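You operate a simulated robot arm through the tools that you are given. There is no shell and no other tool.

The job below is to be done with a simulated robot arm. You get a single attempt, and the scene is never put back.

TASK
Unlatch the folding case, lift its lid, hook the stay and switch on.
Fine: both latches; hook the stay before you switch on; leave it on.

Only the result counts: the job must be done as asked and must still hold three seconds after the hand-in. Knocking over, shifting, dropping, spilling or breaking anything else fails it. Lids that push on must go on centred and level and be pressed home; caps that screw on are set level and turned clockwise until they are tight.

THE ROBOT
A 7-joint arm with a three-finger gripper, fixed in place. Base frame: the origin is on the floor under the middle of its stand, x ahead of it, y to its left, z up; the work surface is at about z = 911. Units: mm, degrees, N and s.
With the tool pointing down near the work surface it reaches from about 100 to 880 mm from the base axis. Its first joint turns from -166.0 to 166.0 degrees. Payload 2.94 kg.
The tool frame sits at the grasp point between the pads (the TCP): z along the fingers, y along the line on which they close. The tips reach 30 mm beyond it. The gripper opens to 132 mm; its body begins 107 mm behind the TCP.
Orientation is told as [roll, pitch, yaw] about the base's x, y, z axes, in that order, counted from this pose: with the fingers straight down and closing along the base's y, the tool's x points along the base's -x, its y along +y and its z along -z.

THE INTERFACE
- The arm moves only by the tool jog_arm. Its argument "rows" is a list of rows, each an object of numbers (a shift or turn left out is 0, a gripper value left out holds the last): "dx", "dy", "dz": the shift along the tool's x, y, z in mm; "ax", "ay", "az": the turn, a rotation vector about the tool's x, y, z in rad; "jaw": the closure, from 0 (fully open) to 1 (shut). In form: [{"dx": .., "dy": .., "dz": .., "ax": .., "ay": .., "az": .., "jaw": ..}, ...]. A call has 1 to 20 rows; each row is the pose to reach, as a shift and turn from the pose commanded when the call began, along the tool's axes at that moment. A row lasts 0.2 s, in which the tool goes at most 50 mm and 8.6 degrees; a call with a longer step from one row to the next is refused whole, and so is a gripper value outside its range. Where a pose cannot be reached the arm comes as near as it can. A force on the tool above 40 N (or 10 N above the force at the start of the call, whichever is more), or a blocked arm, ends the call early, and 0.2 s more pass. The fingers move at their own pace (about 37.4 mm/s each) and stop on an object; they squeeze with about 39 N. The grip force told is the motor's: it shows also when the fingers shut on nothing. Time passes only in rows, and 0.2 s behind the last, so rows that repeat a pose let the fingers close. It gives the time, the measured TCP pose, the force on the tool (base axes), the opening and the grip force at its end, in the units of the frame above (readings bear some noise), with the torque about the TCP (base axes, N m) and any sound that the robot's microphone picked up.
- Cameras (640 x 400 px; columns grow to the right, rows downward): "scene" is now at [40.5, 185.8, 1952.4]; the picture's right is [-0.16, -0.99, 0.00], its down [-0.81, 0.13, -0.57] and it looks along [0.57, -0.09, -0.82] (base axes); focal length 338 px, centre (320, 200). "wrist" rides on the gripper at [72, 3, -144] in the tool frame; the picture's right is [-0.04, 1.00, 0.00], its down [-0.88, -0.04, -0.48] and it looks along [-0.47, -0.02, 0.88] (tool axes); focal length 256 px, centre (320, 200). There is no depth. A picture from a camera that has moved, and an enlarged one, comes with that camera's place and axes in the base frame and with its lens. The place of the scene camera against the robot may be out by one fixed shift of up to 25 mm in any direction.
- get_image(camera): a new picture of that camera. It takes no simulated time.
- move_column(by): moves the trunk up (or, below 0, down) by that many mm; the arm and the scene camera ride with it, the base frame stays. It gives what a move gives, with no picture.
- head_to(pan, tilt): turns the head with the scene camera to pan (to the left, within 143 degrees either way) and tilt (down, from -29 to 69), counted from straight ahead of the robot. It gives what a move gives.
- enlarge(camera, box): a new picture of the part [left, top, right, bottom] of that camera's present view, enlarged. It takes no simulated time.
- job_done(): hands the job in; it is judged then, once.

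Places have to be worked out from the pictures, the camera data and where the tool is seen. Open the gripper and draw the arm clear of the work before you hand the job in, unless the task says otherwise.

The tools are called after "Call:" as a command line: name --argument value ..., lists and objects as JSON in quotes. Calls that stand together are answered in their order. jog_arm: Moves the arm, as the interface text tells. Its arguments: {"type":"object","properties":{"rows":{"type":"array","items":{"type":"object","properties":{"dx":{"type":"number"},"dy":{"type":"number"},"dz":{"type":"number"},"ax":{"type":"number"},"ay":{"type":"number"},"az":{"type":"number"},"jaw":{"type":"number"}}}}},"required":["rows"]} The other tools are called the same way: move_column (by) moves the trunk up or down; head_to (pan, tilt) turns the head that bears the scene camera; get_image (camera) takes a picture; enlarge (camera, box) takes an enlarged picture of a part of a camera's view; job_done () hands the job in.

At the start:

```text
time_s: 0.0
position: [603.6, 64.8, 1301.3]
ee_rot: [0.1, 0.0, 0.0]
contact_force: [-0.1, -1.0, -0.4]
wrist_torque: [-0.03, 0.01, -0.01]
gripper_width: 132.0
grasp_force: 0.0
trunk travel left (down, up): [-450.0, 90.0]
head pan, tilt (commanded): [-9.3, 55.0]
```

scene: 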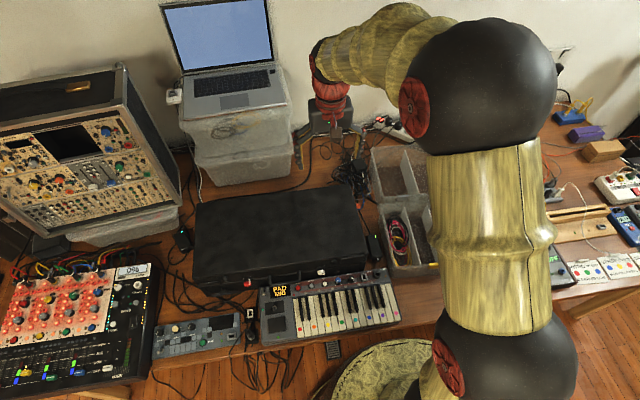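
wrist: 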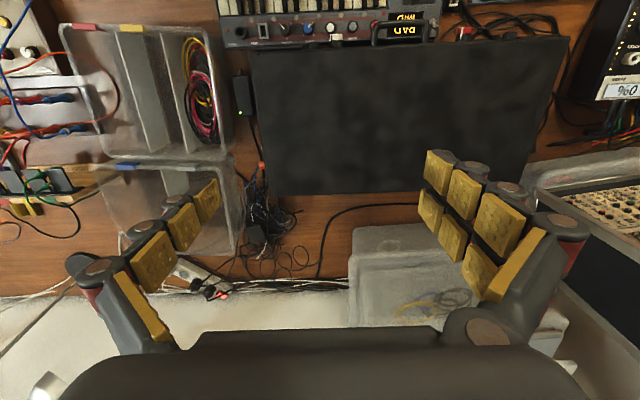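

I start by looking closely at the black case in both cameras to find its latches, stay and switch.

Call:
enlarge --camera "scene" --box '[170, 160, 410, 310]'

Call:
enlarge --camera "wrist" --box '[220, 0, 600, 220]'

```text
2.67 times, centred on (290, 235) of scene
camera zoom: at [40.5, 185.8, 1952.4], right [-0.16, -0.99, 0.0], down [-0.81, 0.13, -0.57], along [0.57, -0.09, -0.82], focal length 902 px, centre (400, 107)
```

zoom: 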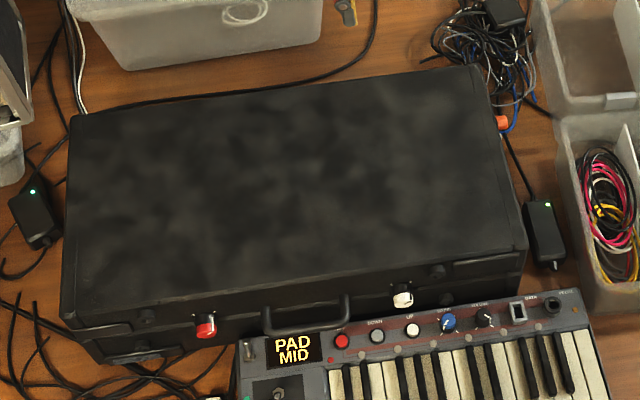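

```text
1.68 times, centred on (410, 110) of wrist
camera zoom: at [532.7, 66.3, 1445.2], right [0.04, 1.0, 0.0], down [0.88, -0.04, 0.48], along [0.47, -0.02, -0.88], focal length 431 px, centre (168, 352)
```

zoom: 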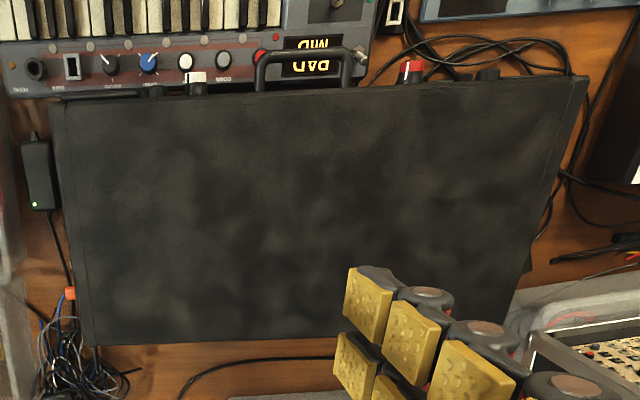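

The case has a red and a white fitting on its front face with a handle between. I zoom in further on these fittings.

Call:
enlarge --camera "scene" --box '[190, 255, 290, 318]'

Call:
enlarge --camera "scene" --box '[280, 240, 380, 303]'

Call:
enlarge --camera "wrist" --box '[240, 10, 400, 110]'

Call:
enlarge --camera "wrist" --box '[420, 0, 580, 100]'

```text
6.35 times, centred on (240, 286) of scene
camera zoom: at [40.5, 185.8, 1952.4], right [-0.16, -0.99, 0.0], down [-0.81, 0.13, -0.57], along [0.57, -0.09, -0.82], focal length 2148 px, centre (828, -349)
```

zoom: 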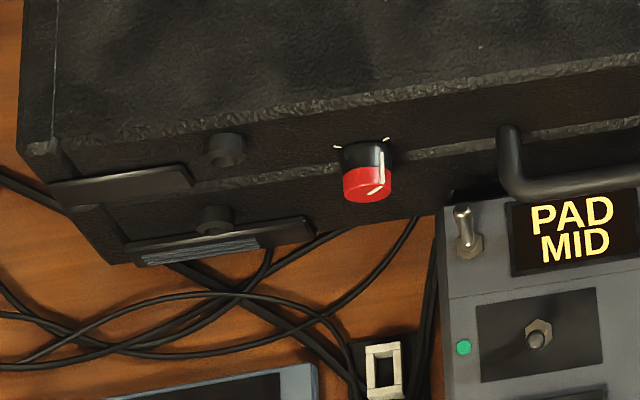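

```text
6.35 times, centred on (330, 272) of scene
camera zoom: at [40.5, 185.8, 1952.4], right [-0.16, -0.99, 0.0], down [-0.81, 0.13, -0.57], along [0.57, -0.09, -0.82], focal length 2148 px, centre (256, -254)
```

zoom: 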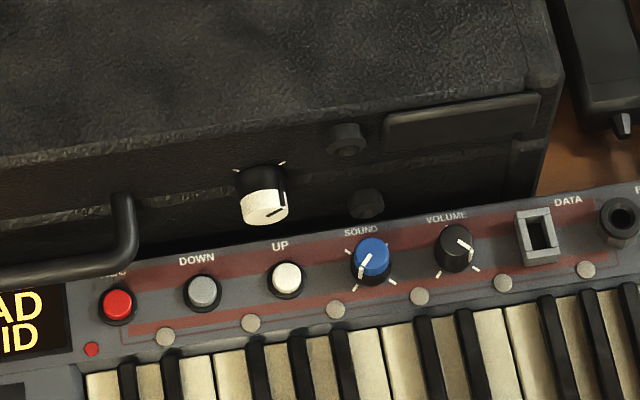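

```text
4.00 times, centred on (320, 60) of wrist
camera zoom: at [532.7, 66.3, 1445.2], right [0.04, 1.0, 0.0], down [0.88, -0.04, 0.48], along [0.47, -0.02, -0.88], focal length 1024 px, centre (320, 760)
```

zoom: 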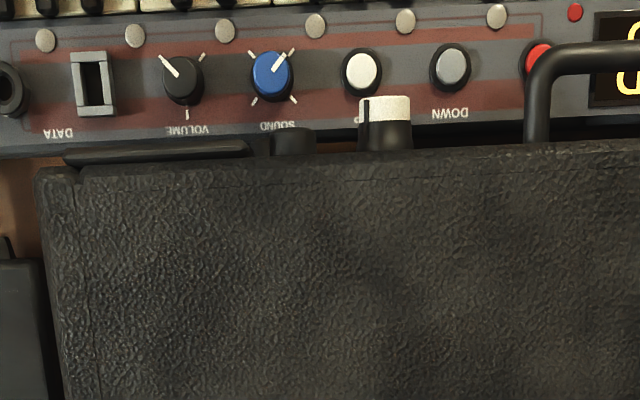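

```text
4.00 times, centred on (500, 50) of wrist
camera zoom: at [532.7, 66.3, 1445.2], right [0.04, 1.0, 0.0], down [0.88, -0.04, 0.48], along [0.47, -0.02, -0.88], focal length 1024 px, centre (-400, 800)
```

zoom: 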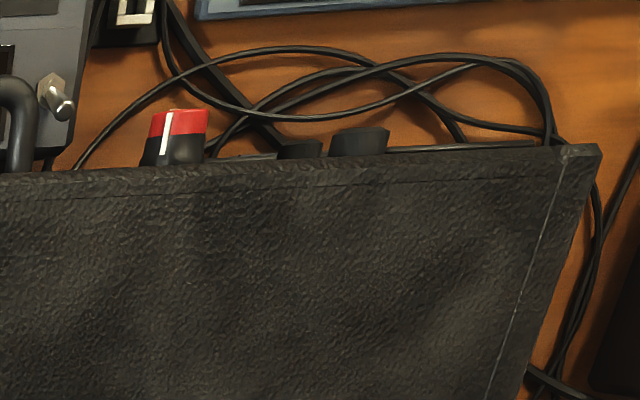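

The knobs look like rotary latches with pointer ticks, but I need a frontal look. I move the arm back and tilt the wrist camera forward to view the case's front face.

Call:
jog_arm --rows '[{"dx": 27, "dy": 15, "dz": 20, "ay": -0.07}, {"dx": 54, "dy": 30, "dz": 40, "ay": -0.14}, {"dx": 81, "dy": 45, "dz": 60, "ay": -0.21}, {"dx": 108, "dy": 60, "dz": 80, "ay": -0.28}, {"dx": 135, "dy": 75, "dz": 100, "ay": -0.35}, {"dx": 162, "dy": 90, "dz": 120, "ay": -0.42}, {"dx": 189, "dy": 105, "dz": 140, "ay": -0.49}, {"dx": 216, "dy": 120, "dz": 160, "ay": -0.56}, {"dx": 243, "dy": 135, "dz": 180, "ay": -0.63}, {"dx": 270, "dy": 150, "dz": 200, "ay": -0.7}]'

Call:
get_image --camera "wrist"

Call:
get_image --camera "scene"

```text
time_s: 2.2
position: [332.7, 215.5, 1102.4]
ee_rot: [0.0, -40.2, 0.2]
contact_force: [0.7, 0.3, -0.9]
wrist_torque: [0.02, 0.0, -0.04]
gripper_width: 132.2
grasp_force: 0.0
trunk travel left (down, up): [-450.0, 90.0]
head pan, tilt (commanded): [-9.3, 55.0]
```

```text
taken
camera wrist: at [185.6, 218.4, 1166.1], right [0.03, 1.0, 0.03], down [0.36, -0.04, 0.93], along [0.93, -0.02, -0.36], focal length 256 px, centre (320, 200)
```

wrist: 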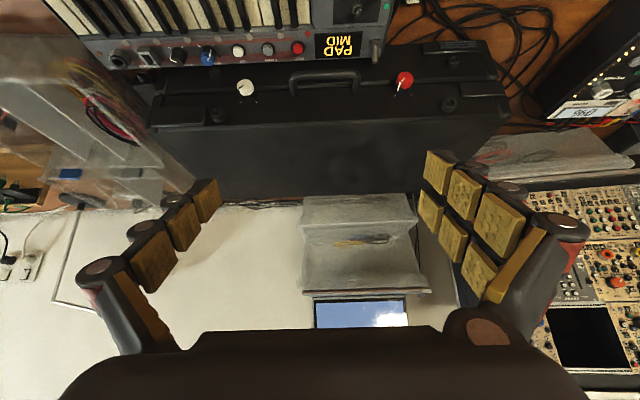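

```text
taken
camera scene: at [39.4, 186.3, 1952.4], right [-0.16, -0.99, 0.0], down [-0.81, 0.13, -0.57], along [0.57, -0.09, -0.82], focal length 338 px, centre (320, 200)
```

scene: 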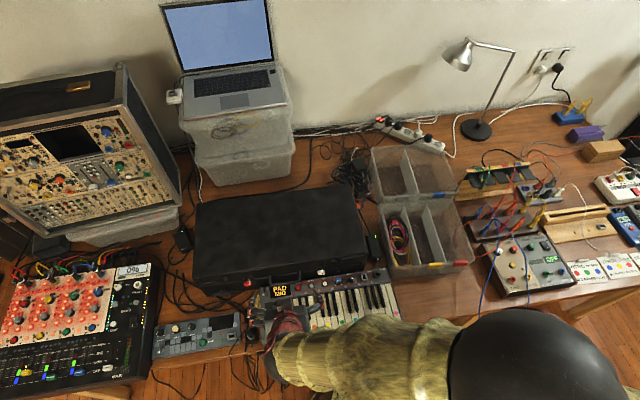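

The wrist view now shows the front face (upside down). I enlarge it for detail of each fitting.

Call:
enlarge --camera "wrist" --box '[340, 40, 520, 152]'

Call:
enlarge --camera "wrist" --box '[140, 40, 320, 152]'

Call:
enlarge --camera "wrist" --box '[380, 60, 430, 91]'

Call:
enlarge --camera "wrist" --box '[205, 70, 285, 120]'

```text
3.56 times, centred on (430, 96) of wrist
camera zoom: at [185.6, 218.4, 1166.1], right [0.03, 1.0, 0.03], down [0.36, -0.04, 0.93], along [0.93, -0.02, -0.36], focal length 910 px, centre (-71, 570)
```

zoom: 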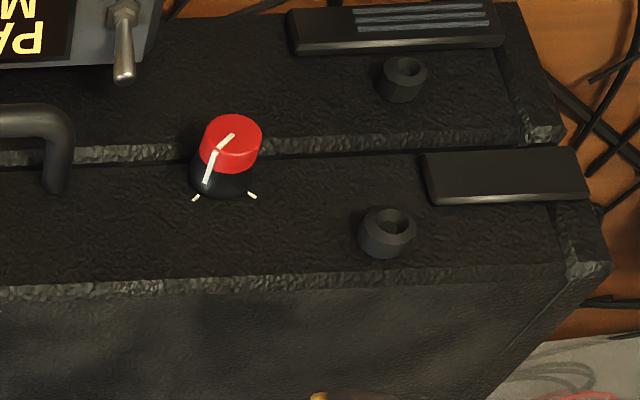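

```text
3.56 times, centred on (230, 96) of wrist
camera zoom: at [185.6, 218.4, 1166.1], right [0.03, 1.0, 0.03], down [0.36, -0.04, 0.93], along [0.93, -0.02, -0.36], focal length 910 px, centre (640, 570)
```

zoom: 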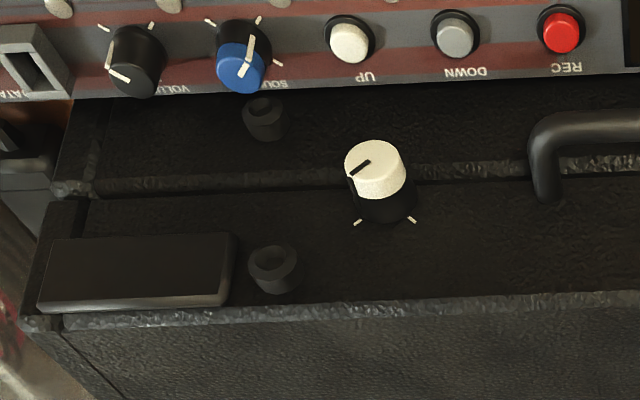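

```text
12.80 times, centred on (405, 76) of wrist
camera zoom: at [185.6, 218.4, 1166.1], right [0.03, 1.0, 0.03], down [0.36, -0.04, 0.93], along [0.93, -0.02, -0.36], focal length 3277 px, centre (-768, 1794)
```

zoom: 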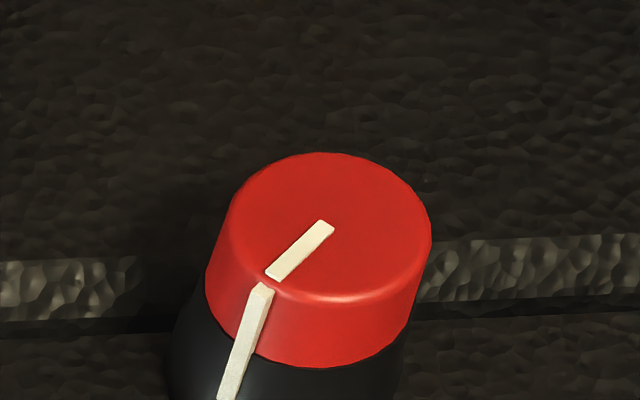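

```text
8.00 times, centred on (245, 95) of wrist
camera zoom: at [185.6, 218.4, 1166.1], right [0.03, 1.0, 0.03], down [0.36, -0.04, 0.93], along [0.93, -0.02, -0.36], focal length 2048 px, centre (920, 1040)
```

zoom: 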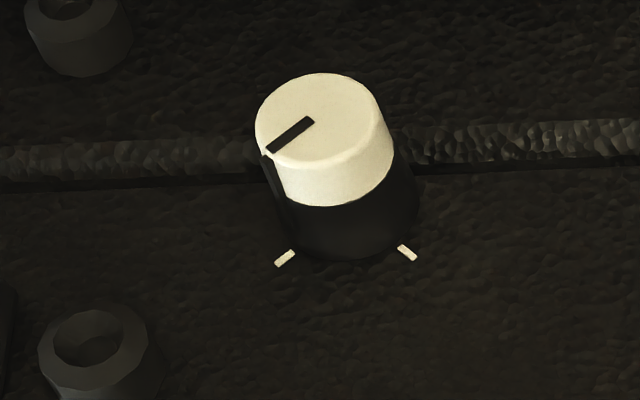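

Triangulating from the two wrist views: lid top ≈ z 913, lid front face x≈510, y −58…507; the latch knobs are Ø≈25 mm at (484–510, 349, 854) red and (…,100, 854) white, both pointing at their right tick. I move in front of the red knob, tool tilted to about 35° below horizontal, for a close look.

Call:
jog_arm --rows '[{"dx": 10.6, "dy": 22.3, "dz": 32.6, "ay": -0.044}, {"dx": 21.3, "dy": 44.7, "dz": 65.3, "ay": -0.087}, {"dx": 31.9, "dy": 67, "dz": 97.9, "ay": -0.131}, {"dx": 42.5, "dy": 89.3, "dz": 130.5, "ay": -0.175}, {"dx": 53.2, "dy": 111.7, "dz": 163.2, "ay": -0.218}, {"dx": 63.8, "dy": 134, "dz": 195.8, "ay": -0.262}]'

Call:
get_image --camera "wrist"

Call:
get_image --camera "scene"

```text
time_s: 3.6
position: [410.9, 351.8, 910.7]
ee_rot: [0.0, -55.2, 0.1]
contact_force: [-0.2, 0.4, 1.0]
wrist_torque: [-0.06, 0.04, -0.05]
gripper_width: 131.9
grasp_force: 0.0
trunk travel left (down, up): [-450.0, 90.0]
head pan, tilt (commanded): [-9.3, 55.0]
```

```text
taken
camera wrist: at [252.1, 354.0, 933.0], right [0.02, 1.0, 0.04], down [0.11, -0.04, 0.99], along [0.99, -0.02, -0.11], focal length 256 px, centre (320, 200)
```

wrist: 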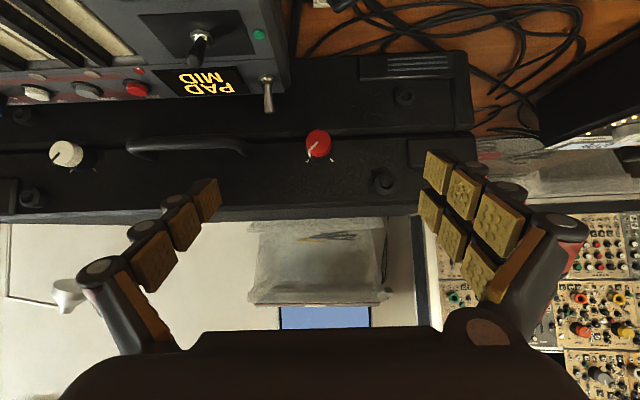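

```text
taken
camera scene: at [40.7, 187.3, 1952.2], right [-0.16, -0.99, 0.0], down [-0.81, 0.13, -0.57], along [0.57, -0.09, -0.82], focal length 338 px, centre (320, 200)
```

scene: 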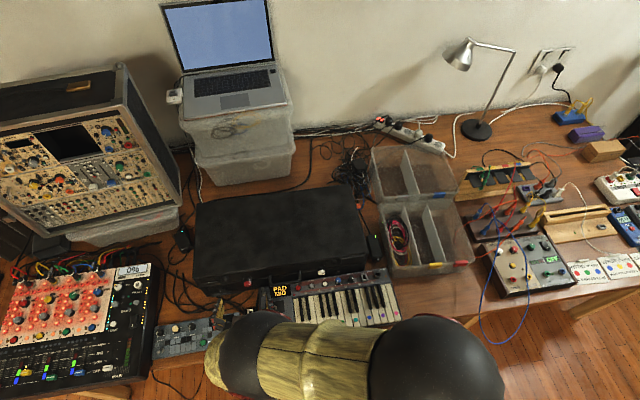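

Call:
enlarge --camera "wrist" --box '[270, 100, 390, 175]'

Call:
enlarge --camera "wrist" --box '[0, 100, 270, 230]'

Call:
enlarge --camera "wrist" --box '[340, 30, 500, 220]'

```text
5.33 times, centred on (330, 138) of wrist
camera zoom: at [252.1, 354.0, 933.0], right [0.02, 1.0, 0.04], down [0.11, -0.04, 0.99], along [0.99, -0.02, -0.11], focal length 1365 px, centre (267, 533)
```

zoom: 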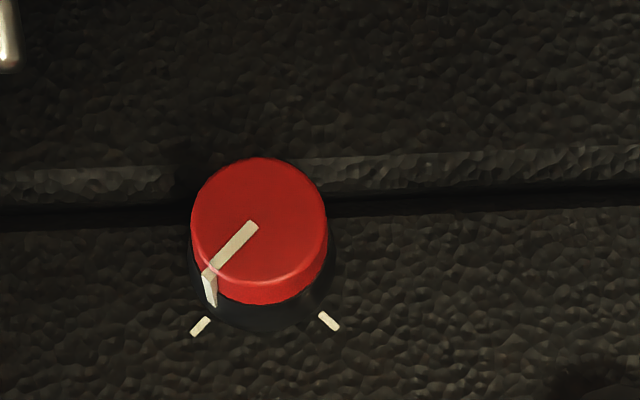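

```text
2.37 times, centred on (135, 165) of wrist
camera zoom: at [252.1, 354.0, 933.0], right [0.02, 1.0, 0.04], down [0.11, -0.04, 0.99], along [0.99, -0.02, -0.11], focal length 607 px, centre (758, 283)
```

zoom: 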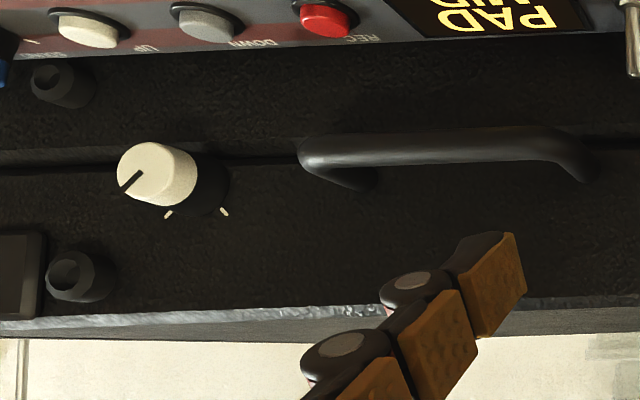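

```text
2.11 times, centred on (420, 125) of wrist
camera zoom: at [252.1, 354.0, 933.0], right [0.02, 1.0, 0.04], down [0.11, -0.04, 0.99], along [0.99, -0.02, -0.11], focal length 539 px, centre (110, 358)
```

zoom: 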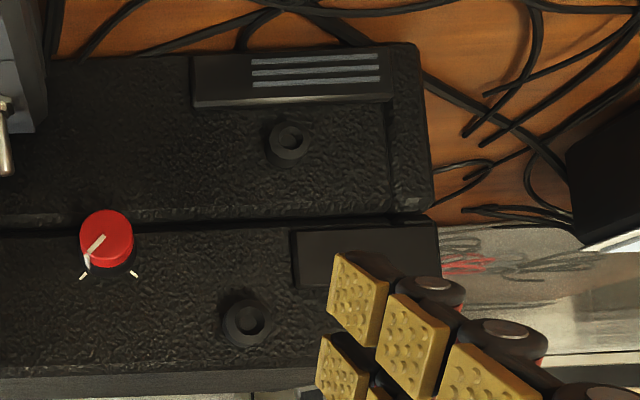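

The close view confirms the red pointer sits at its right tick (45°), knob axis at y≈349.8, z≈851.5, Ø24. I flatten the tool to about 20° below horizontal at a standoff and partly close the jaw.

Call:
jog_arm --rows '[{"dx": 8, "dy": -0.7, "dz": 6.3, "ay": -0.086, "jaw": 0.6}, {"dx": 16, "dy": -1.4, "dz": 12.6, "ay": -0.172}, {"dx": 24.2, "dy": -2, "dz": 18.9, "ay": -0.258}, {"dx": 24.2, "dy": -2, "dz": 18.9, "ay": -0.258}, {"dx": 24.2, "dy": -2, "dz": 18.9, "ay": -0.258}, {"dx": 24.2, "dy": -2, "dz": 18.9, "ay": -0.258}, {"dx": 24.2, "dy": -2, "dz": 18.9, "ay": -0.258}]'

Call:
get_image --camera "wrist"

Call:
get_image --camera "scene"

```text
time_s: 5.2
position: [412.5, 346.2, 880.4]
ee_rot: [-0.1, -69.9, 0.0]
contact_force: [0.6, 0.2, 0.3]
wrist_torque: [0.0, 0.02, 0.03]
gripper_width: 52.7
grasp_force: 0.0
trunk travel left (down, up): [-450.0, 90.0]
head pan, tilt (commanded): [-9.3, 55.0]
```

```text
taken
camera wrist: at [252.8, 348.8, 861.4], right [0.01, 1.0, 0.04], down [-0.14, -0.04, 0.99], along [0.99, -0.02, 0.14], focal length 256 px, centre (320, 200)
```

wrist: 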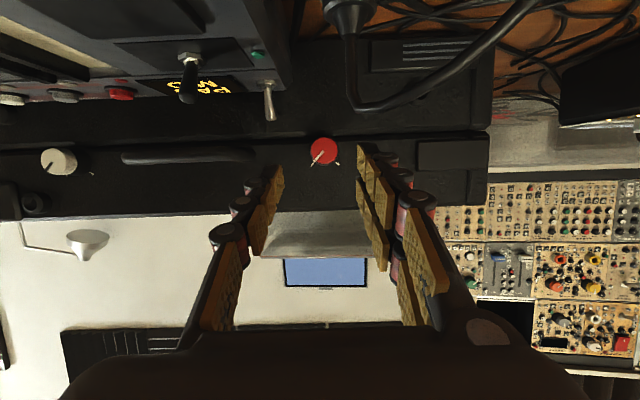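

```text
taken
camera scene: at [40.1, 186.0, 1952.4], right [-0.16, -0.99, 0.0], down [-0.81, 0.13, -0.57], along [0.57, -0.09, -0.82], focal length 338 px, centre (320, 200)
```

scene: 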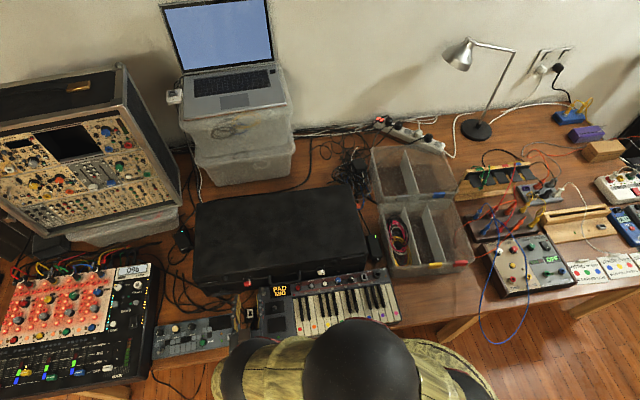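

A thick cable with a plug loops up in the foreground of this view; I enlarge it to judge where it is before advancing.

Call:
enlarge --camera "wrist" --box '[230, 0, 570, 212]'

Call:
enlarge --camera "scene" --box '[150, 260, 310, 380]'

```text
1.88 times, centred on (400, 106) of wrist
camera zoom: at [252.8, 348.8, 861.4], right [0.01, 1.0, 0.04], down [-0.14, -0.04, 0.99], along [0.99, -0.02, 0.14], focal length 482 px, centre (169, 377)
```

zoom: 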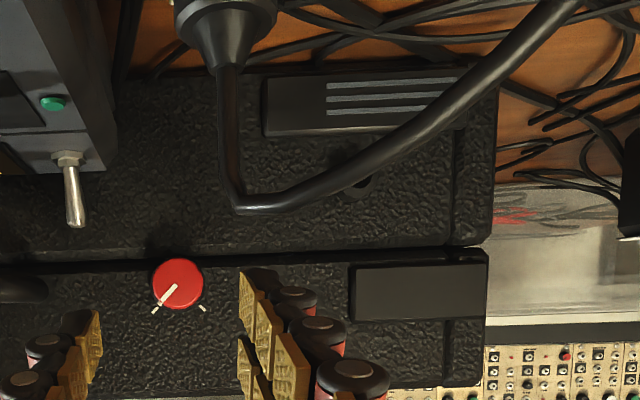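

```text
3.33 times, centred on (230, 320) of scene
camera zoom: at [40.1, 186.0, 1952.4], right [-0.16, -0.99, 0.0], down [-0.81, 0.13, -0.57], along [0.57, -0.09, -0.82], focal length 1128 px, centre (620, -200)
```

zoom: 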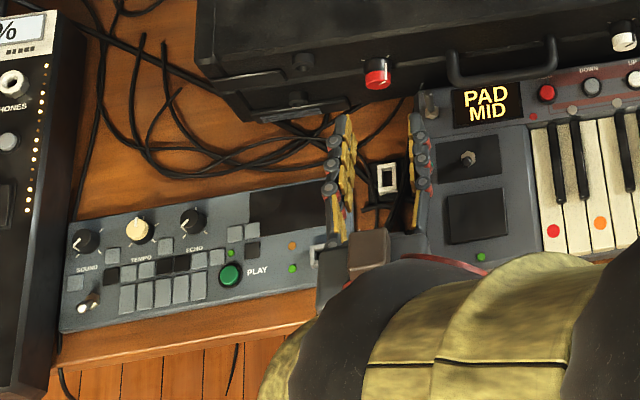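

The cable loop peaks near z≈838 around x≈350, below the gripper's path, so I'll keep the body high: 28° tilt and the roll going from +35° to −55° about the knob axis. I move to that standoff with the jaw at about 40 mm.

Call:
jog_arm --rows '[{"dx": -0.9, "dy": -3.2, "dz": 2.1, "ax": -0.0496, "ay": 0.0267, "az": 0.1117, "jaw": 0.7}, {"dx": -1.8, "dy": -6.5, "dz": 4.2, "ax": -0.0992, "ay": 0.0534, "az": 0.2235}, {"dx": -2.8, "dy": -9.7, "dz": 6.4, "ax": -0.1488, "ay": 0.0801, "az": 0.3352}, {"dx": -3.7, "dy": -13, "dz": 8.5, "ax": -0.1984, "ay": 0.1068, "az": 0.447}, {"dx": -4.6, "dy": -16.2, "dz": 10.6, "ax": -0.248, "ay": 0.1335, "az": 0.5587}]'

Call:
get_image --camera "wrist"

Call:
enlarge --camera "scene" --box '[190, 255, 310, 330]'

```text
time_s: 6.4
position: [478.8, 506.5, 863.2]
ee_rot: [41.5, -52.6, -38.8]
contact_force: [-8.3, 2.6, -2.4]
wrist_torque: [-0.06, -0.05, 0.17]
gripper_width: 43.8
grasp_force: 1.0
out of reach, approached as far as the arm can: row 1, 2, 3, 4, 5
trunk travel left (down, up): [-450.0, 90.0]
head pan, tilt (commanded): [-9.3, 55.0]
```

```text
taken
camera wrist: at [318.2, 515.8, 872.7], right [0.08, 0.9, 0.44], down [-0.01, -0.44, 0.9], along [1.0, -0.07, -0.03], focal length 256 px, centre (320, 200)
```

wrist: 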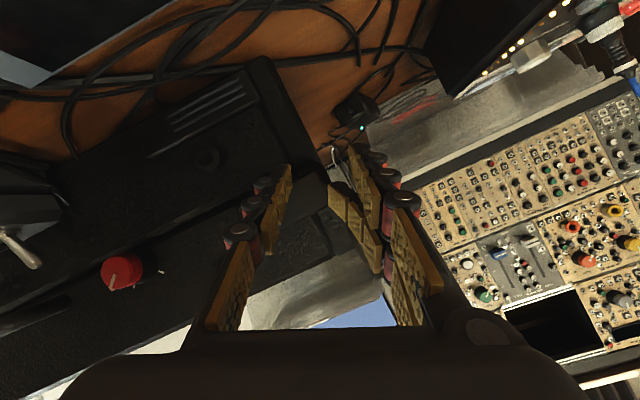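

```text
5.33 times, centred on (250, 292) of scene
camera zoom: at [39.0, 187.0, 1952.3], right [-0.16, -0.99, 0.0], down [-0.81, 0.13, -0.57], along [0.57, -0.09, -0.82], focal length 1804 px, centre (693, -293)
```

zoom: 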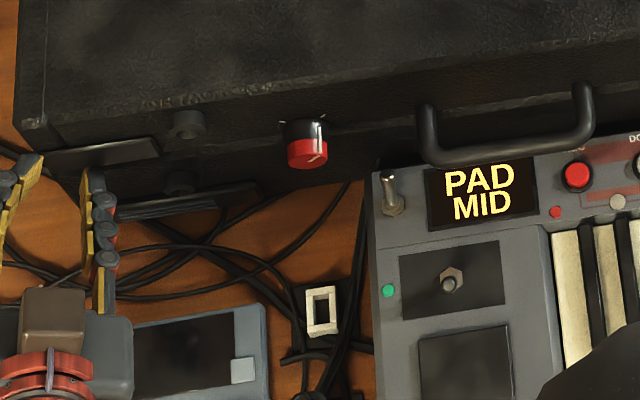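

The roll target was out of reach and the arm drifted left to (479, 506, 863) with about 8 N on it. I check closely whether the fingers touch anything before commanding more.

Call:
enlarge --camera "wrist" --box '[230, 90, 450, 228]'

Call:
enlarge --camera "scene" --box '[140, 240, 260, 340]'

Call:
get_image --camera "scene"

```text
2.90 times, centred on (340, 159) of wrist
camera zoom: at [318.2, 515.8, 872.7], right [0.08, 0.9, 0.44], down [-0.01, -0.44, 0.9], along [1.0, -0.07, -0.03], focal length 742 px, centre (262, 319)
```

zoom: 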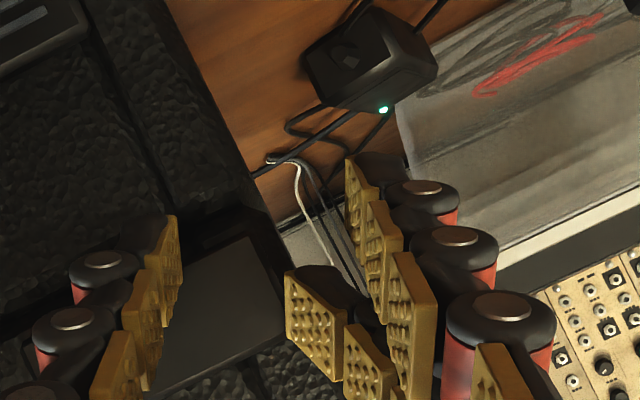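

```text
4.00 times, centred on (200, 290) of scene
camera zoom: at [39.0, 187.0, 1952.3], right [-0.16, -0.99, 0.0], down [-0.81, 0.13, -0.57], along [0.57, -0.09, -0.82], focal length 1353 px, centre (800, -160)
```

zoom: 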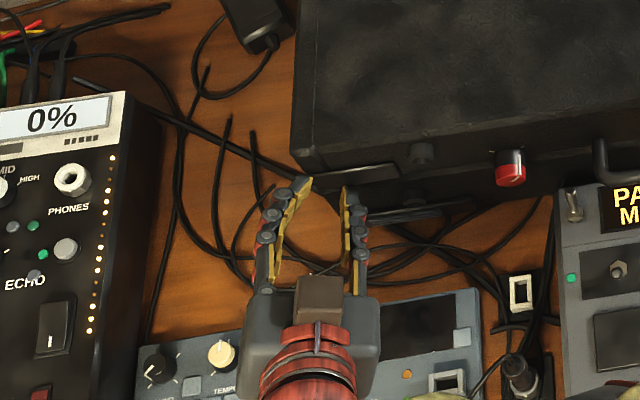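

```text
taken
camera scene: at [39.0, 187.0, 1952.3], right [-0.16, -0.99, 0.0], down [-0.81, 0.13, -0.57], along [0.57, -0.09, -0.82], focal length 338 px, centre (320, 200)
```

scene: 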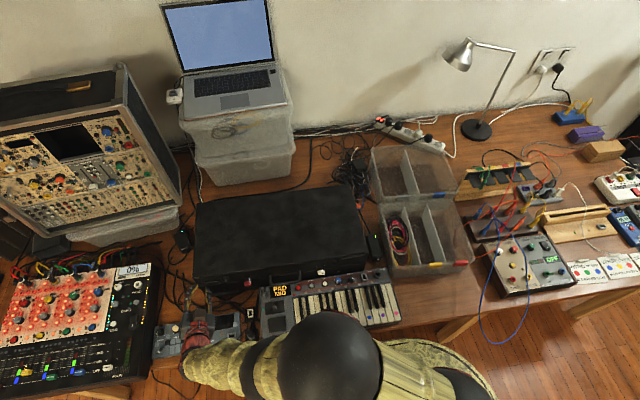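

The upper finger seems to be resting lightly on the lid's left front corner. I reverse the last move exactly, which also backs the fingers off the case.

Call:
jog_arm --rows '[{"dx": 2.8, "dy": 2.6, "dz": -1.1, "ax": 0.0496, "ay": -0.0267, "az": -0.1117}, {"dx": 5.6, "dy": 5.2, "dz": -2.2, "ax": 0.0992, "ay": -0.0534, "az": -0.2235}, {"dx": 8.5, "dy": 7.7, "dz": -3.4, "ax": 0.1488, "ay": -0.0801, "az": -0.3352}, {"dx": 11.3, "dy": 10.3, "dz": -4.5, "ax": 0.1984, "ay": -0.1068, "az": -0.447}, {"dx": 14.1, "dy": 12.9, "dz": -5.6, "ax": 0.248, "ay": -0.1335, "az": -0.5587}]'

Call:
get_image --camera "scene"

Call:
get_image --camera "wrist"

```text
time_s: 7.6
position: [473.1, 522.0, 861.6]
ee_rot: [-28.6, -65.5, 23.8]
contact_force: [0.7, 1.2, -0.3]
wrist_torque: [-0.01, 0.0, 0.0]
gripper_width: 39.5
grasp_force: 0.2
trunk travel left (down, up): [-450.0, 90.0]
head pan, tilt (commanded): [-9.3, 55.0]
```

```text
taken
camera scene: at [40.2, 186.7, 1952.3], right [-0.16, -0.99, 0.0], down [-0.81, 0.13, -0.57], along [0.57, -0.09, -0.82], focal length 338 px, centre (320, 200)
```

scene: 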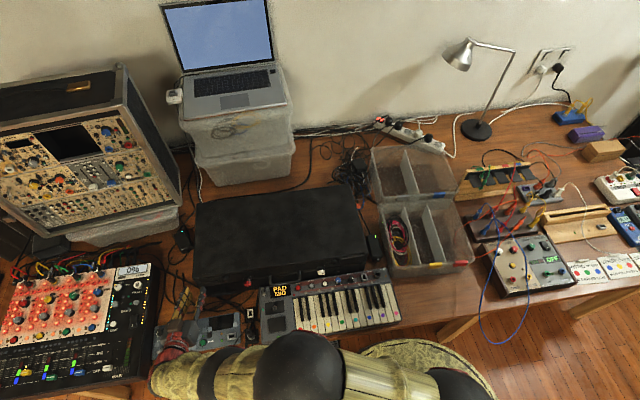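

```text
taken
camera wrist: at [313.5, 528.7, 847.5], right [0.06, 0.99, -0.16], down [-0.11, 0.16, 0.98], along [0.99, -0.04, 0.12], focal length 256 px, centre (320, 200)
```

wrist: 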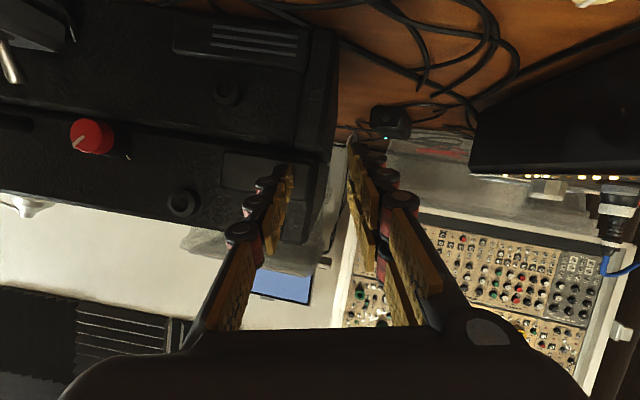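

The arm is now free of contact (commands re-base to the reached pose). The shoulder seems too high for a near-horizontal tool here, so I retreat and rise, then I'll lower the trunk to gain reach.

Call:
jog_arm --rows '[{"dz": -30}, {"dz": -60}, {"dx": -19.6, "dy": -29.3, "dz": -78}, {"dx": -39.2, "dy": -58.5, "dz": -96}, {"dx": -58.9, "dy": -87.8, "dz": -113.6}, {"dx": -78.5, "dy": -117, "dz": -131.5}, {"dx": -98.1, "dy": -146.4, "dz": -149.5}, {"dx": -117.7, "dy": -175.6, "dz": -167.3}, {"dx": -137.3, "dy": -204.9, "dz": -185.3}, {"dx": -157, "dy": -234.2, "dz": -203}, {"dx": -176.6, "dy": -263.5, "dz": -221}, {"dx": -196.2, "dy": -292.7, "dz": -239}, {"dx": -215.8, "dy": -322, "dz": -256.8}]'

Call:
get_image --camera "scene"

Call:
get_image --camera "wrist"

```text
time_s: 10.4
position: [299.7, 271.4, 1215.0]
ee_rot: [-28.2, -65.9, 23.3]
contact_force: [-0.3, -0.8, -0.4]
wrist_torque: [0.0, 0.0, -0.02]
gripper_width: 39.7
grasp_force: 0.1
trunk travel left (down, up): [-450.0, 90.0]
head pan, tilt (commanded): [-9.3, 55.0]
```

```text
taken
camera scene: at [39.7, 184.4, 1952.6], right [-0.16, -0.99, 0.0], down [-0.81, 0.13, -0.57], along [0.57, -0.09, -0.82], focal length 338 px, centre (320, 200)
```

scene: 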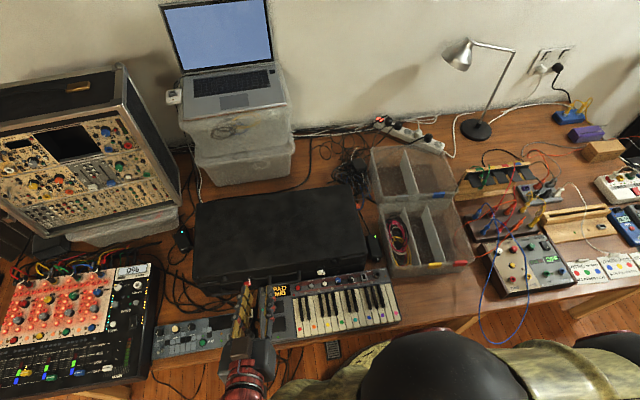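

```text
taken
camera wrist: at [140.3, 279.4, 1201.5], right [0.06, 0.99, -0.15], down [-0.11, 0.16, 0.98], along [0.99, -0.05, 0.12], focal length 256 px, centre (320, 200)
```

wrist: 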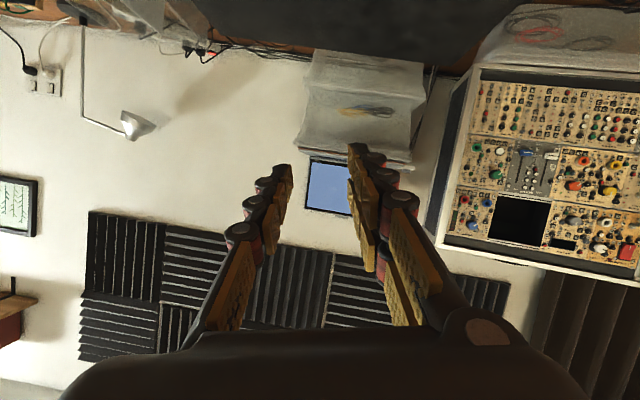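

I compare the case's position now with the first picture to make sure it did not shift.

Call:
enlarge --camera "scene" --box '[170, 160, 410, 310]'

Call:
move_column --by -150

Call:
get_image --camera "scene"

```text
2.67 times, centred on (290, 235) of scene
camera zoom: at [39.7, 184.4, 1952.6], right [-0.16, -0.99, 0.0], down [-0.81, 0.13, -0.57], along [0.57, -0.09, -0.82], focal length 902 px, centre (400, 107)
```

zoom: 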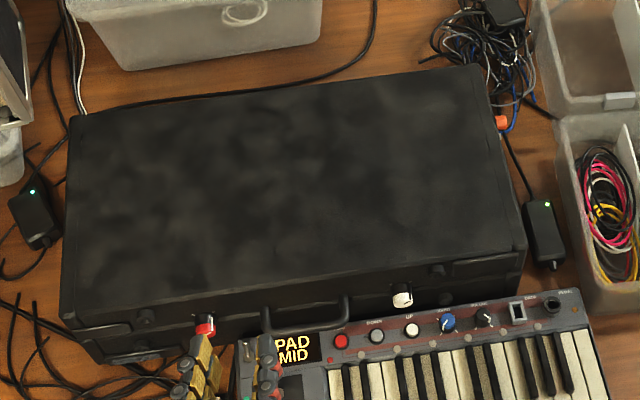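

```text
time_s: 12.2
position: [300.0, 274.0, 1065.5]
ee_rot: [-28.3, -65.7, 23.3]
contact_force: [1.2, 0.1, -0.8]
wrist_torque: [0.02, 0.01, -0.02]
gripper_width: 39.7
grasp_force: 0.1
trunk travel left (down, up): [-300.0, 240.0]
head pan, tilt (commanded): [-9.3, 55.0]
```

```text
taken
camera scene: at [40.0, 185.8, 1802.6], right [-0.16, -0.99, 0.0], down [-0.81, 0.13, -0.57], along [0.57, -0.09, -0.82], focal length 338 px, centre (320, 200)
```

scene: 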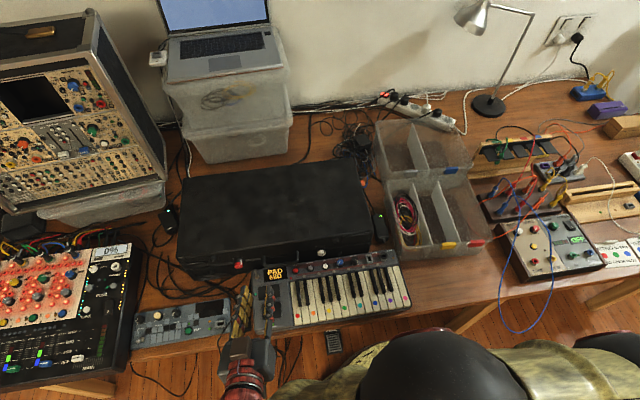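

The case has not moved. I lower the trunk another 150 mm, watching the readings.

Call:
move_column --by -150

Call:
get_image --camera "scene"

Call:
get_image --camera "wrist"

```text
time_s: 13.9
position: [300.3, 272.8, 913.5]
ee_rot: [-28.3, -65.7, 23.4]
contact_force: [0.0, 0.3, -0.4]
wrist_torque: [-0.01, -0.03, 0.01]
gripper_width: 39.4
grasp_force: 0.0
trunk travel left (down, up): [-150.0, 390.0]
head pan, tilt (commanded): [-9.3, 55.0]
```

```text
taken
camera scene: at [40.0, 185.8, 1652.5], right [-0.16, -0.99, 0.0], down [-0.81, 0.13, -0.57], along [0.57, -0.09, -0.82], focal length 338 px, centre (320, 200)
```

scene: 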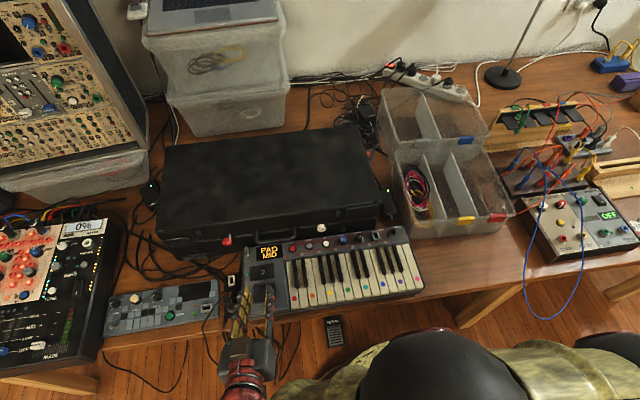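

```text
taken
camera wrist: at [140.7, 281.1, 901.3], right [0.06, 0.99, -0.16], down [-0.11, 0.16, 0.98], along [0.99, -0.04, 0.12], focal length 256 px, centre (320, 200)
```

wrist: 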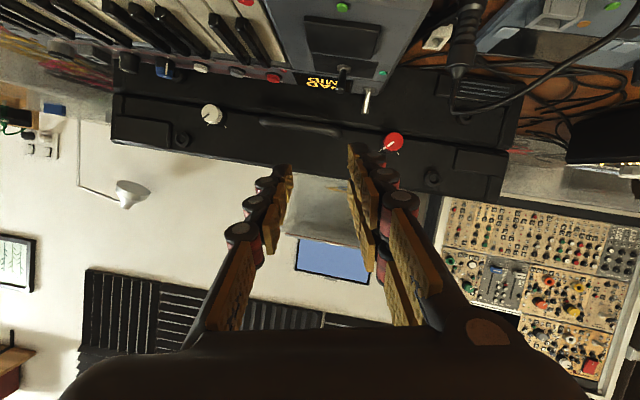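

Trunk is down 300 mm; nothing touched. I test the wanted grasp orientation (28° below horizontal, rolled +35° about the knob axis) in free space above the keyboard.

Call:
jog_arm --rows '[{"dx": -12.2, "dy": 2.4, "dz": 12.9, "ax": -0.0638, "ay": 0.019, "az": 0.1188}, {"dx": -24.5, "dy": 4.8, "dz": 25.8, "ax": -0.1276, "ay": 0.0381, "az": 0.2375}, {"dx": -36.7, "dy": 7.2, "dz": 38.8, "ax": -0.1914, "ay": 0.0571, "az": 0.3563}, {"dx": -48.9, "dy": 9.6, "dz": 51.7, "ax": -0.2552, "ay": 0.0762, "az": 0.4751}, {"dx": -61.2, "dy": 12, "dz": 64.6, "ax": -0.319, "ay": 0.0952, "az": 0.5938}, {"dx": -73.4, "dy": 14.4, "dz": 77.5, "ax": -0.3828, "ay": 0.1143, "az": 0.7126}]'

Call:
get_image --camera "scene"

Call:
get_image --camera "wrist"

```text
time_s: 15.3
position: [391.4, 287.7, 977.1]
ee_rot: [55.5, -46.3, -46.7]
contact_force: [-0.2, 0.5, -0.5]
wrist_torque: [0.01, 0.01, 0.0]
gripper_width: 39.6
grasp_force: 0.1
out of reach, approached as far as the arm can: row 6
trunk travel left (down, up): [-150.0, 390.0]
head pan, tilt (commanded): [-9.3, 55.0]
```

```text
taken
camera scene: at [40.0, 185.8, 1652.4], right [-0.16, -0.99, 0.0], down [-0.81, 0.13, -0.57], along [0.57, -0.09, -0.82], focal length 338 px, centre (320, 200)
```

scene: 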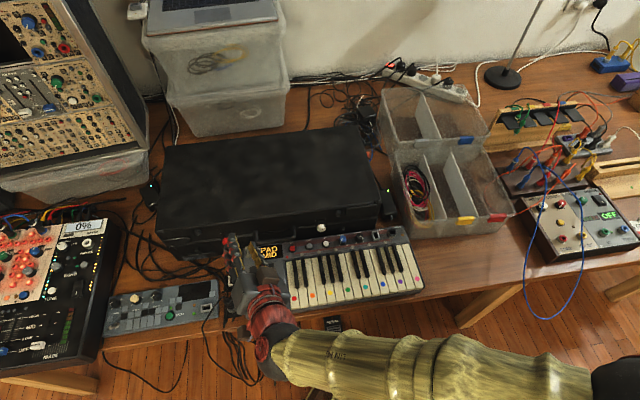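

```text
taken
camera wrist: at [231.3, 288.4, 983.7], right [0.02, 0.8, 0.6], down [0.0, -0.6, 0.8], along [1.0, -0.02, -0.01], focal length 256 px, centre (320, 200)
```

wrist: 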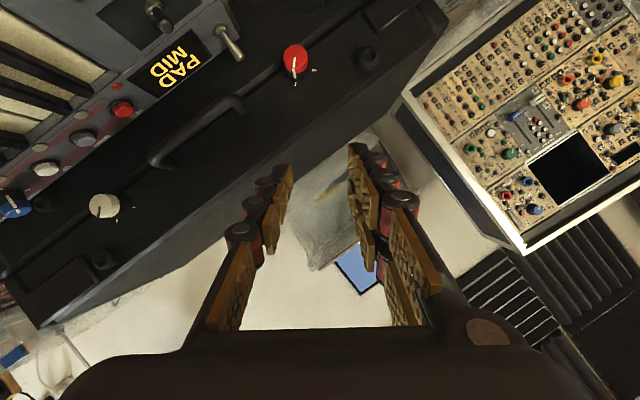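

Orientation was reached, only ~27 mm high of the goal, so lowering the trunk further should bring it inside reach. I raise the tool, unroll it, then lower the trunk the remaining 150 mm.

Call:
jog_arm --rows '[{"dx": -15, "dy": 14.8, "dz": -17.3, "ax": 0.0574, "az": -0.1074}, {"dx": -30, "dy": 29.7, "dz": -34.5, "ax": 0.1148, "az": -0.2148}, {"dx": -45, "dy": 44.5, "dz": -51.8, "ax": 0.1722, "az": -0.3222}, {"dx": -60, "dy": 59.4, "dz": -69, "ax": 0.2296, "az": -0.4296}, {"dx": -75.2, "dy": 74.2, "dz": -86.3, "ax": 0.287, "az": -0.537}]'

Call:
move_column --by -150

Call:
get_image --camera "scene"

Call:
get_image --camera "wrist"

```text
time_s: 16.5
position: [349.9, 287.7, 1106.0]
ee_rot: [-0.1, -61.9, 0.1]
contact_force: [0.6, -0.1, 0.0]
wrist_torque: [-0.02, 0.01, 0.02]
gripper_width: 39.8
grasp_force: 0.0
trunk travel left (down, up): [-150.0, 390.0]
head pan, tilt (commanded): [-9.3, 55.0]
```

```text
time_s: 18.2
position: [350.0, 288.3, 956.3]
ee_rot: [0.2, -62.1, -0.3]
contact_force: [0.4, 0.2, -0.2]
wrist_torque: [0.01, 0.01, -0.02]
gripper_width: 39.7
grasp_force: 0.1
trunk travel left (down, up): [0.0, 540.0]
head pan, tilt (commanded): [-9.3, 55.0]
```

```text
taken
camera scene: at [40.0, 185.8, 1502.6], right [-0.16, -0.99, 0.0], down [-0.81, 0.13, -0.57], along [0.57, -0.09, -0.82], focal length 338 px, centre (320, 200)
```

scene: 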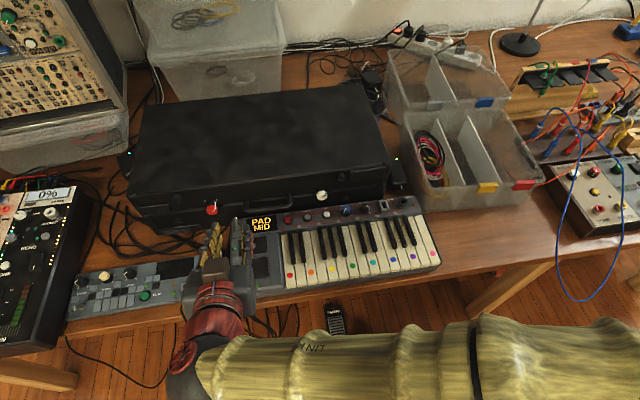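

```text
taken
camera wrist: at [189.3, 291.5, 960.7], right [0.02, 1.0, 0.04], down [-0.01, -0.04, 1.0], along [1.0, -0.02, 0.01], focal length 256 px, centre (320, 200)
```

wrist: 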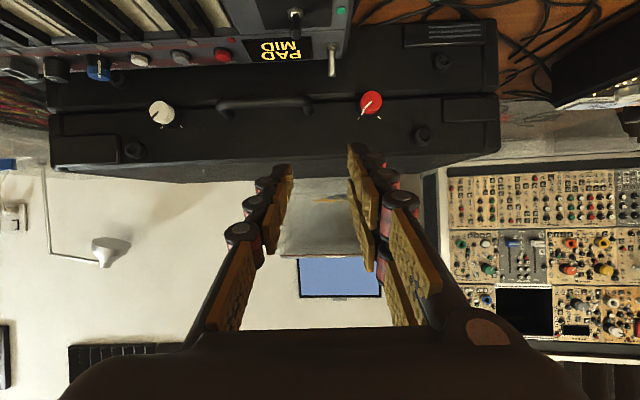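

Tool is now at 28° tilt, unrolled. I go to a 50 mm standoff from the red knob with a +25° roll about the knob axis.

Call:
jog_arm --rows '[{"dx": 7.4, "dy": 11.8, "dz": 24.8, "ax": -0.0512, "az": 0.0963}, {"dx": 14.8, "dy": 23.6, "dz": 49.7, "ax": -0.1024, "az": 0.1926}, {"dx": 22.2, "dy": 35.3, "dz": 74.5, "ax": -0.1536, "az": 0.2889}, {"dx": 29.6, "dy": 47.1, "dz": 99.3, "ax": -0.2048, "az": 0.3852}]'

Call:
get_image --camera "wrist"

Call:
enlarge --camera "scene" --box '[140, 160, 300, 260]'

```text
time_s: 19.2
position: [426.3, 336.3, 882.2]
ee_rot: [45.1, -53.0, -38.7]
contact_force: [0.1, -0.2, 0.6]
wrist_torque: [0.0, 0.0, 0.0]
gripper_width: 39.4
grasp_force: 0.0
trunk travel left (down, up): [0.0, 540.0]
head pan, tilt (commanded): [-9.3, 55.0]
```

```text
taken
camera wrist: at [265.4, 337.1, 886.9], right [0.02, 0.89, 0.46], down [-0.01, -0.46, 0.89], along [1.0, -0.02, 0.0], focal length 256 px, centre (320, 200)
```

wrist: 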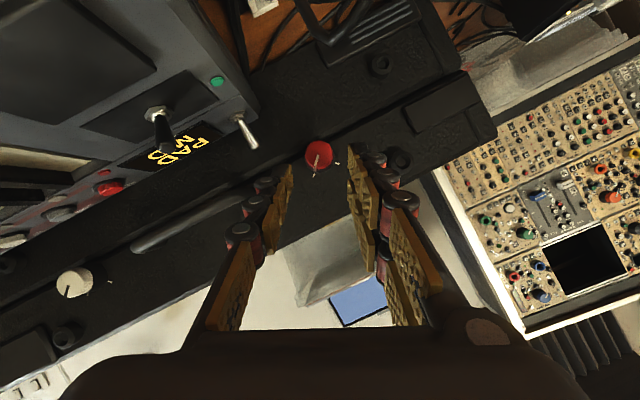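

```text
4.00 times, centred on (220, 210) of scene
camera zoom: at [39.8, 185.7, 1502.4], right [-0.16, -0.99, 0.0], down [-0.81, 0.13, -0.57], along [0.57, -0.09, -0.82], focal length 1353 px, centre (720, 160)
```

zoom: 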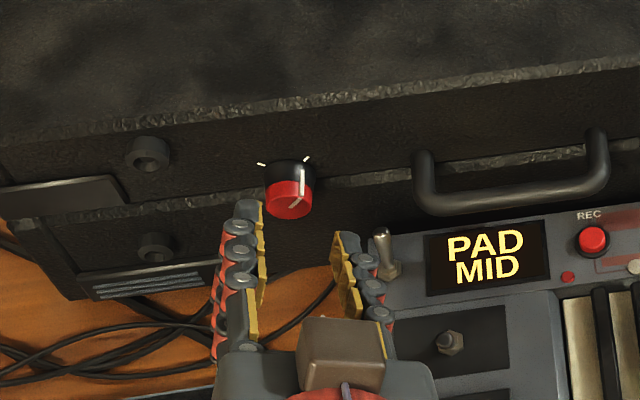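

Alignment is right: the knob appears exactly between the pads. I advance 42 mm along the tool axis and look again before closing.

Call:
jog_arm --rows '[{"dz": 10}, {"dz": 20}, {"dz": 30}, {"dz": 36}, {"dz": 42}]'

Call:
get_image --camera "wrist"

Call:
enlarge --camera "scene" --box '[160, 170, 280, 245]'

```text
time_s: 20.4
position: [460.8, 344.8, 864.6]
ee_rot: [44.8, -53.2, -38.6]
contact_force: [-0.2, -0.2, -0.4]
wrist_torque: [0.01, -0.01, -0.03]
gripper_width: 39.7
grasp_force: 0.1
trunk travel left (down, up): [0.0, 540.0]
head pan, tilt (commanded): [-9.3, 55.0]
```

```text
taken
camera wrist: at [300.3, 345.6, 870.5], right [0.02, 0.89, 0.46], down [-0.01, -0.46, 0.89], along [1.0, -0.02, 0.0], focal length 256 px, centre (320, 200)
```

wrist: 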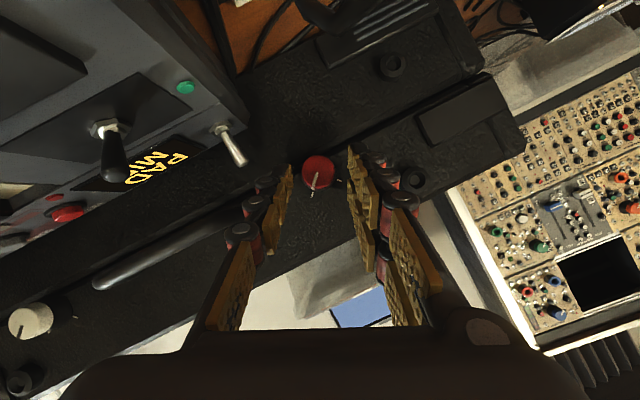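

```text
5.33 times, centred on (220, 208) of scene
camera zoom: at [40.0, 185.8, 1502.4], right [-0.16, -0.99, 0.0], down [-0.81, 0.13, -0.57], along [0.57, -0.09, -0.82], focal length 1804 px, centre (853, 160)
```

zoom: 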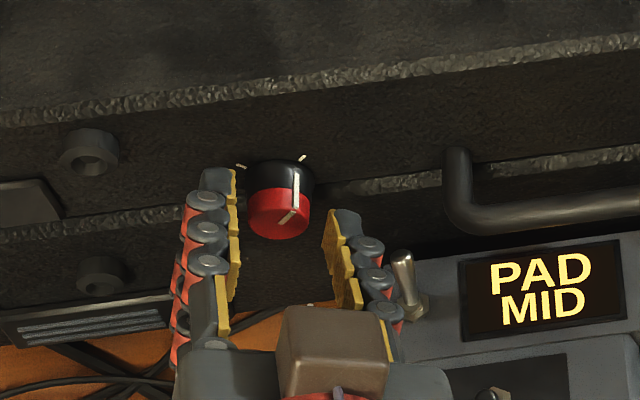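

No contact yet. I advance another 9 mm and close the fingers on the red knob.

Call:
jog_arm --rows '[{"dz": 4}, {"dz": 9}]'

Call:
jog_arm --rows '[{"jaw": 0.8}, {"jaw": 0.9}, {"jaw": 1}, {"jaw": 1}, {"jaw": 1}]'

Call:
get_image --camera "wrist"

Call:
enlarge --camera "scene" --box '[160, 170, 280, 245]'

```text
time_s: 21.1
position: [468.5, 346.3, 862.2]
ee_rot: [45.0, -53.1, -38.6]
contact_force: [-0.2, 1.0, 0.2]
wrist_torque: [0.03, 0.0, -0.01]
gripper_width: 39.8
grasp_force: 0.1
trunk travel left (down, up): [0.0, 540.0]
head pan, tilt (commanded): [-9.3, 55.0]
```

```text
time_s: 22.2
position: [468.6, 344.1, 861.2]
ee_rot: [44.8, -53.1, -38.4]
contact_force: [1.6, -10.2, -4.9]
wrist_torque: [-0.19, -0.13, -0.47]
gripper_width: 23.1
grasp_force: 44.5
trunk travel left (down, up): [0.0, 540.0]
head pan, tilt (commanded): [-9.3, 55.0]
```

```text
taken
camera wrist: at [308.2, 346.2, 866.2], right [0.02, 0.89, 0.46], down [-0.01, -0.46, 0.89], along [1.0, -0.02, 0.0], focal length 256 px, centre (320, 200)
```

wrist: 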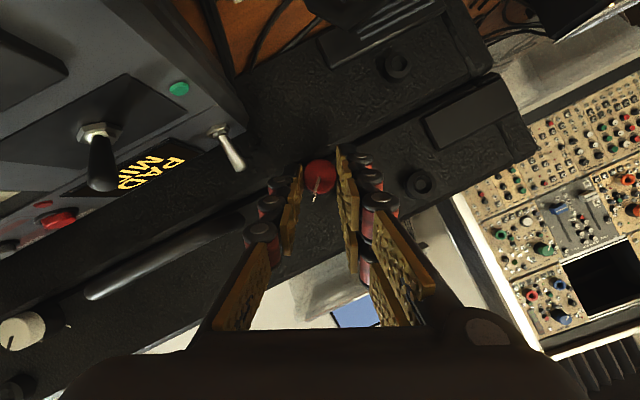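

```text
5.33 times, centred on (220, 208) of scene
camera zoom: at [40.4, 185.0, 1502.5], right [-0.16, -0.99, 0.0], down [-0.81, 0.13, -0.57], along [0.57, -0.09, -0.82], focal length 1804 px, centre (853, 160)
```

zoom: 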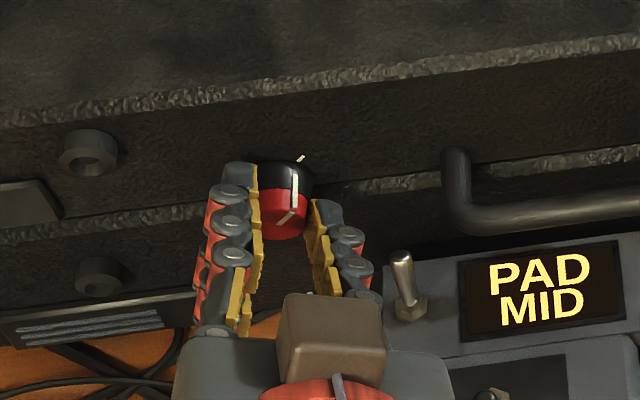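

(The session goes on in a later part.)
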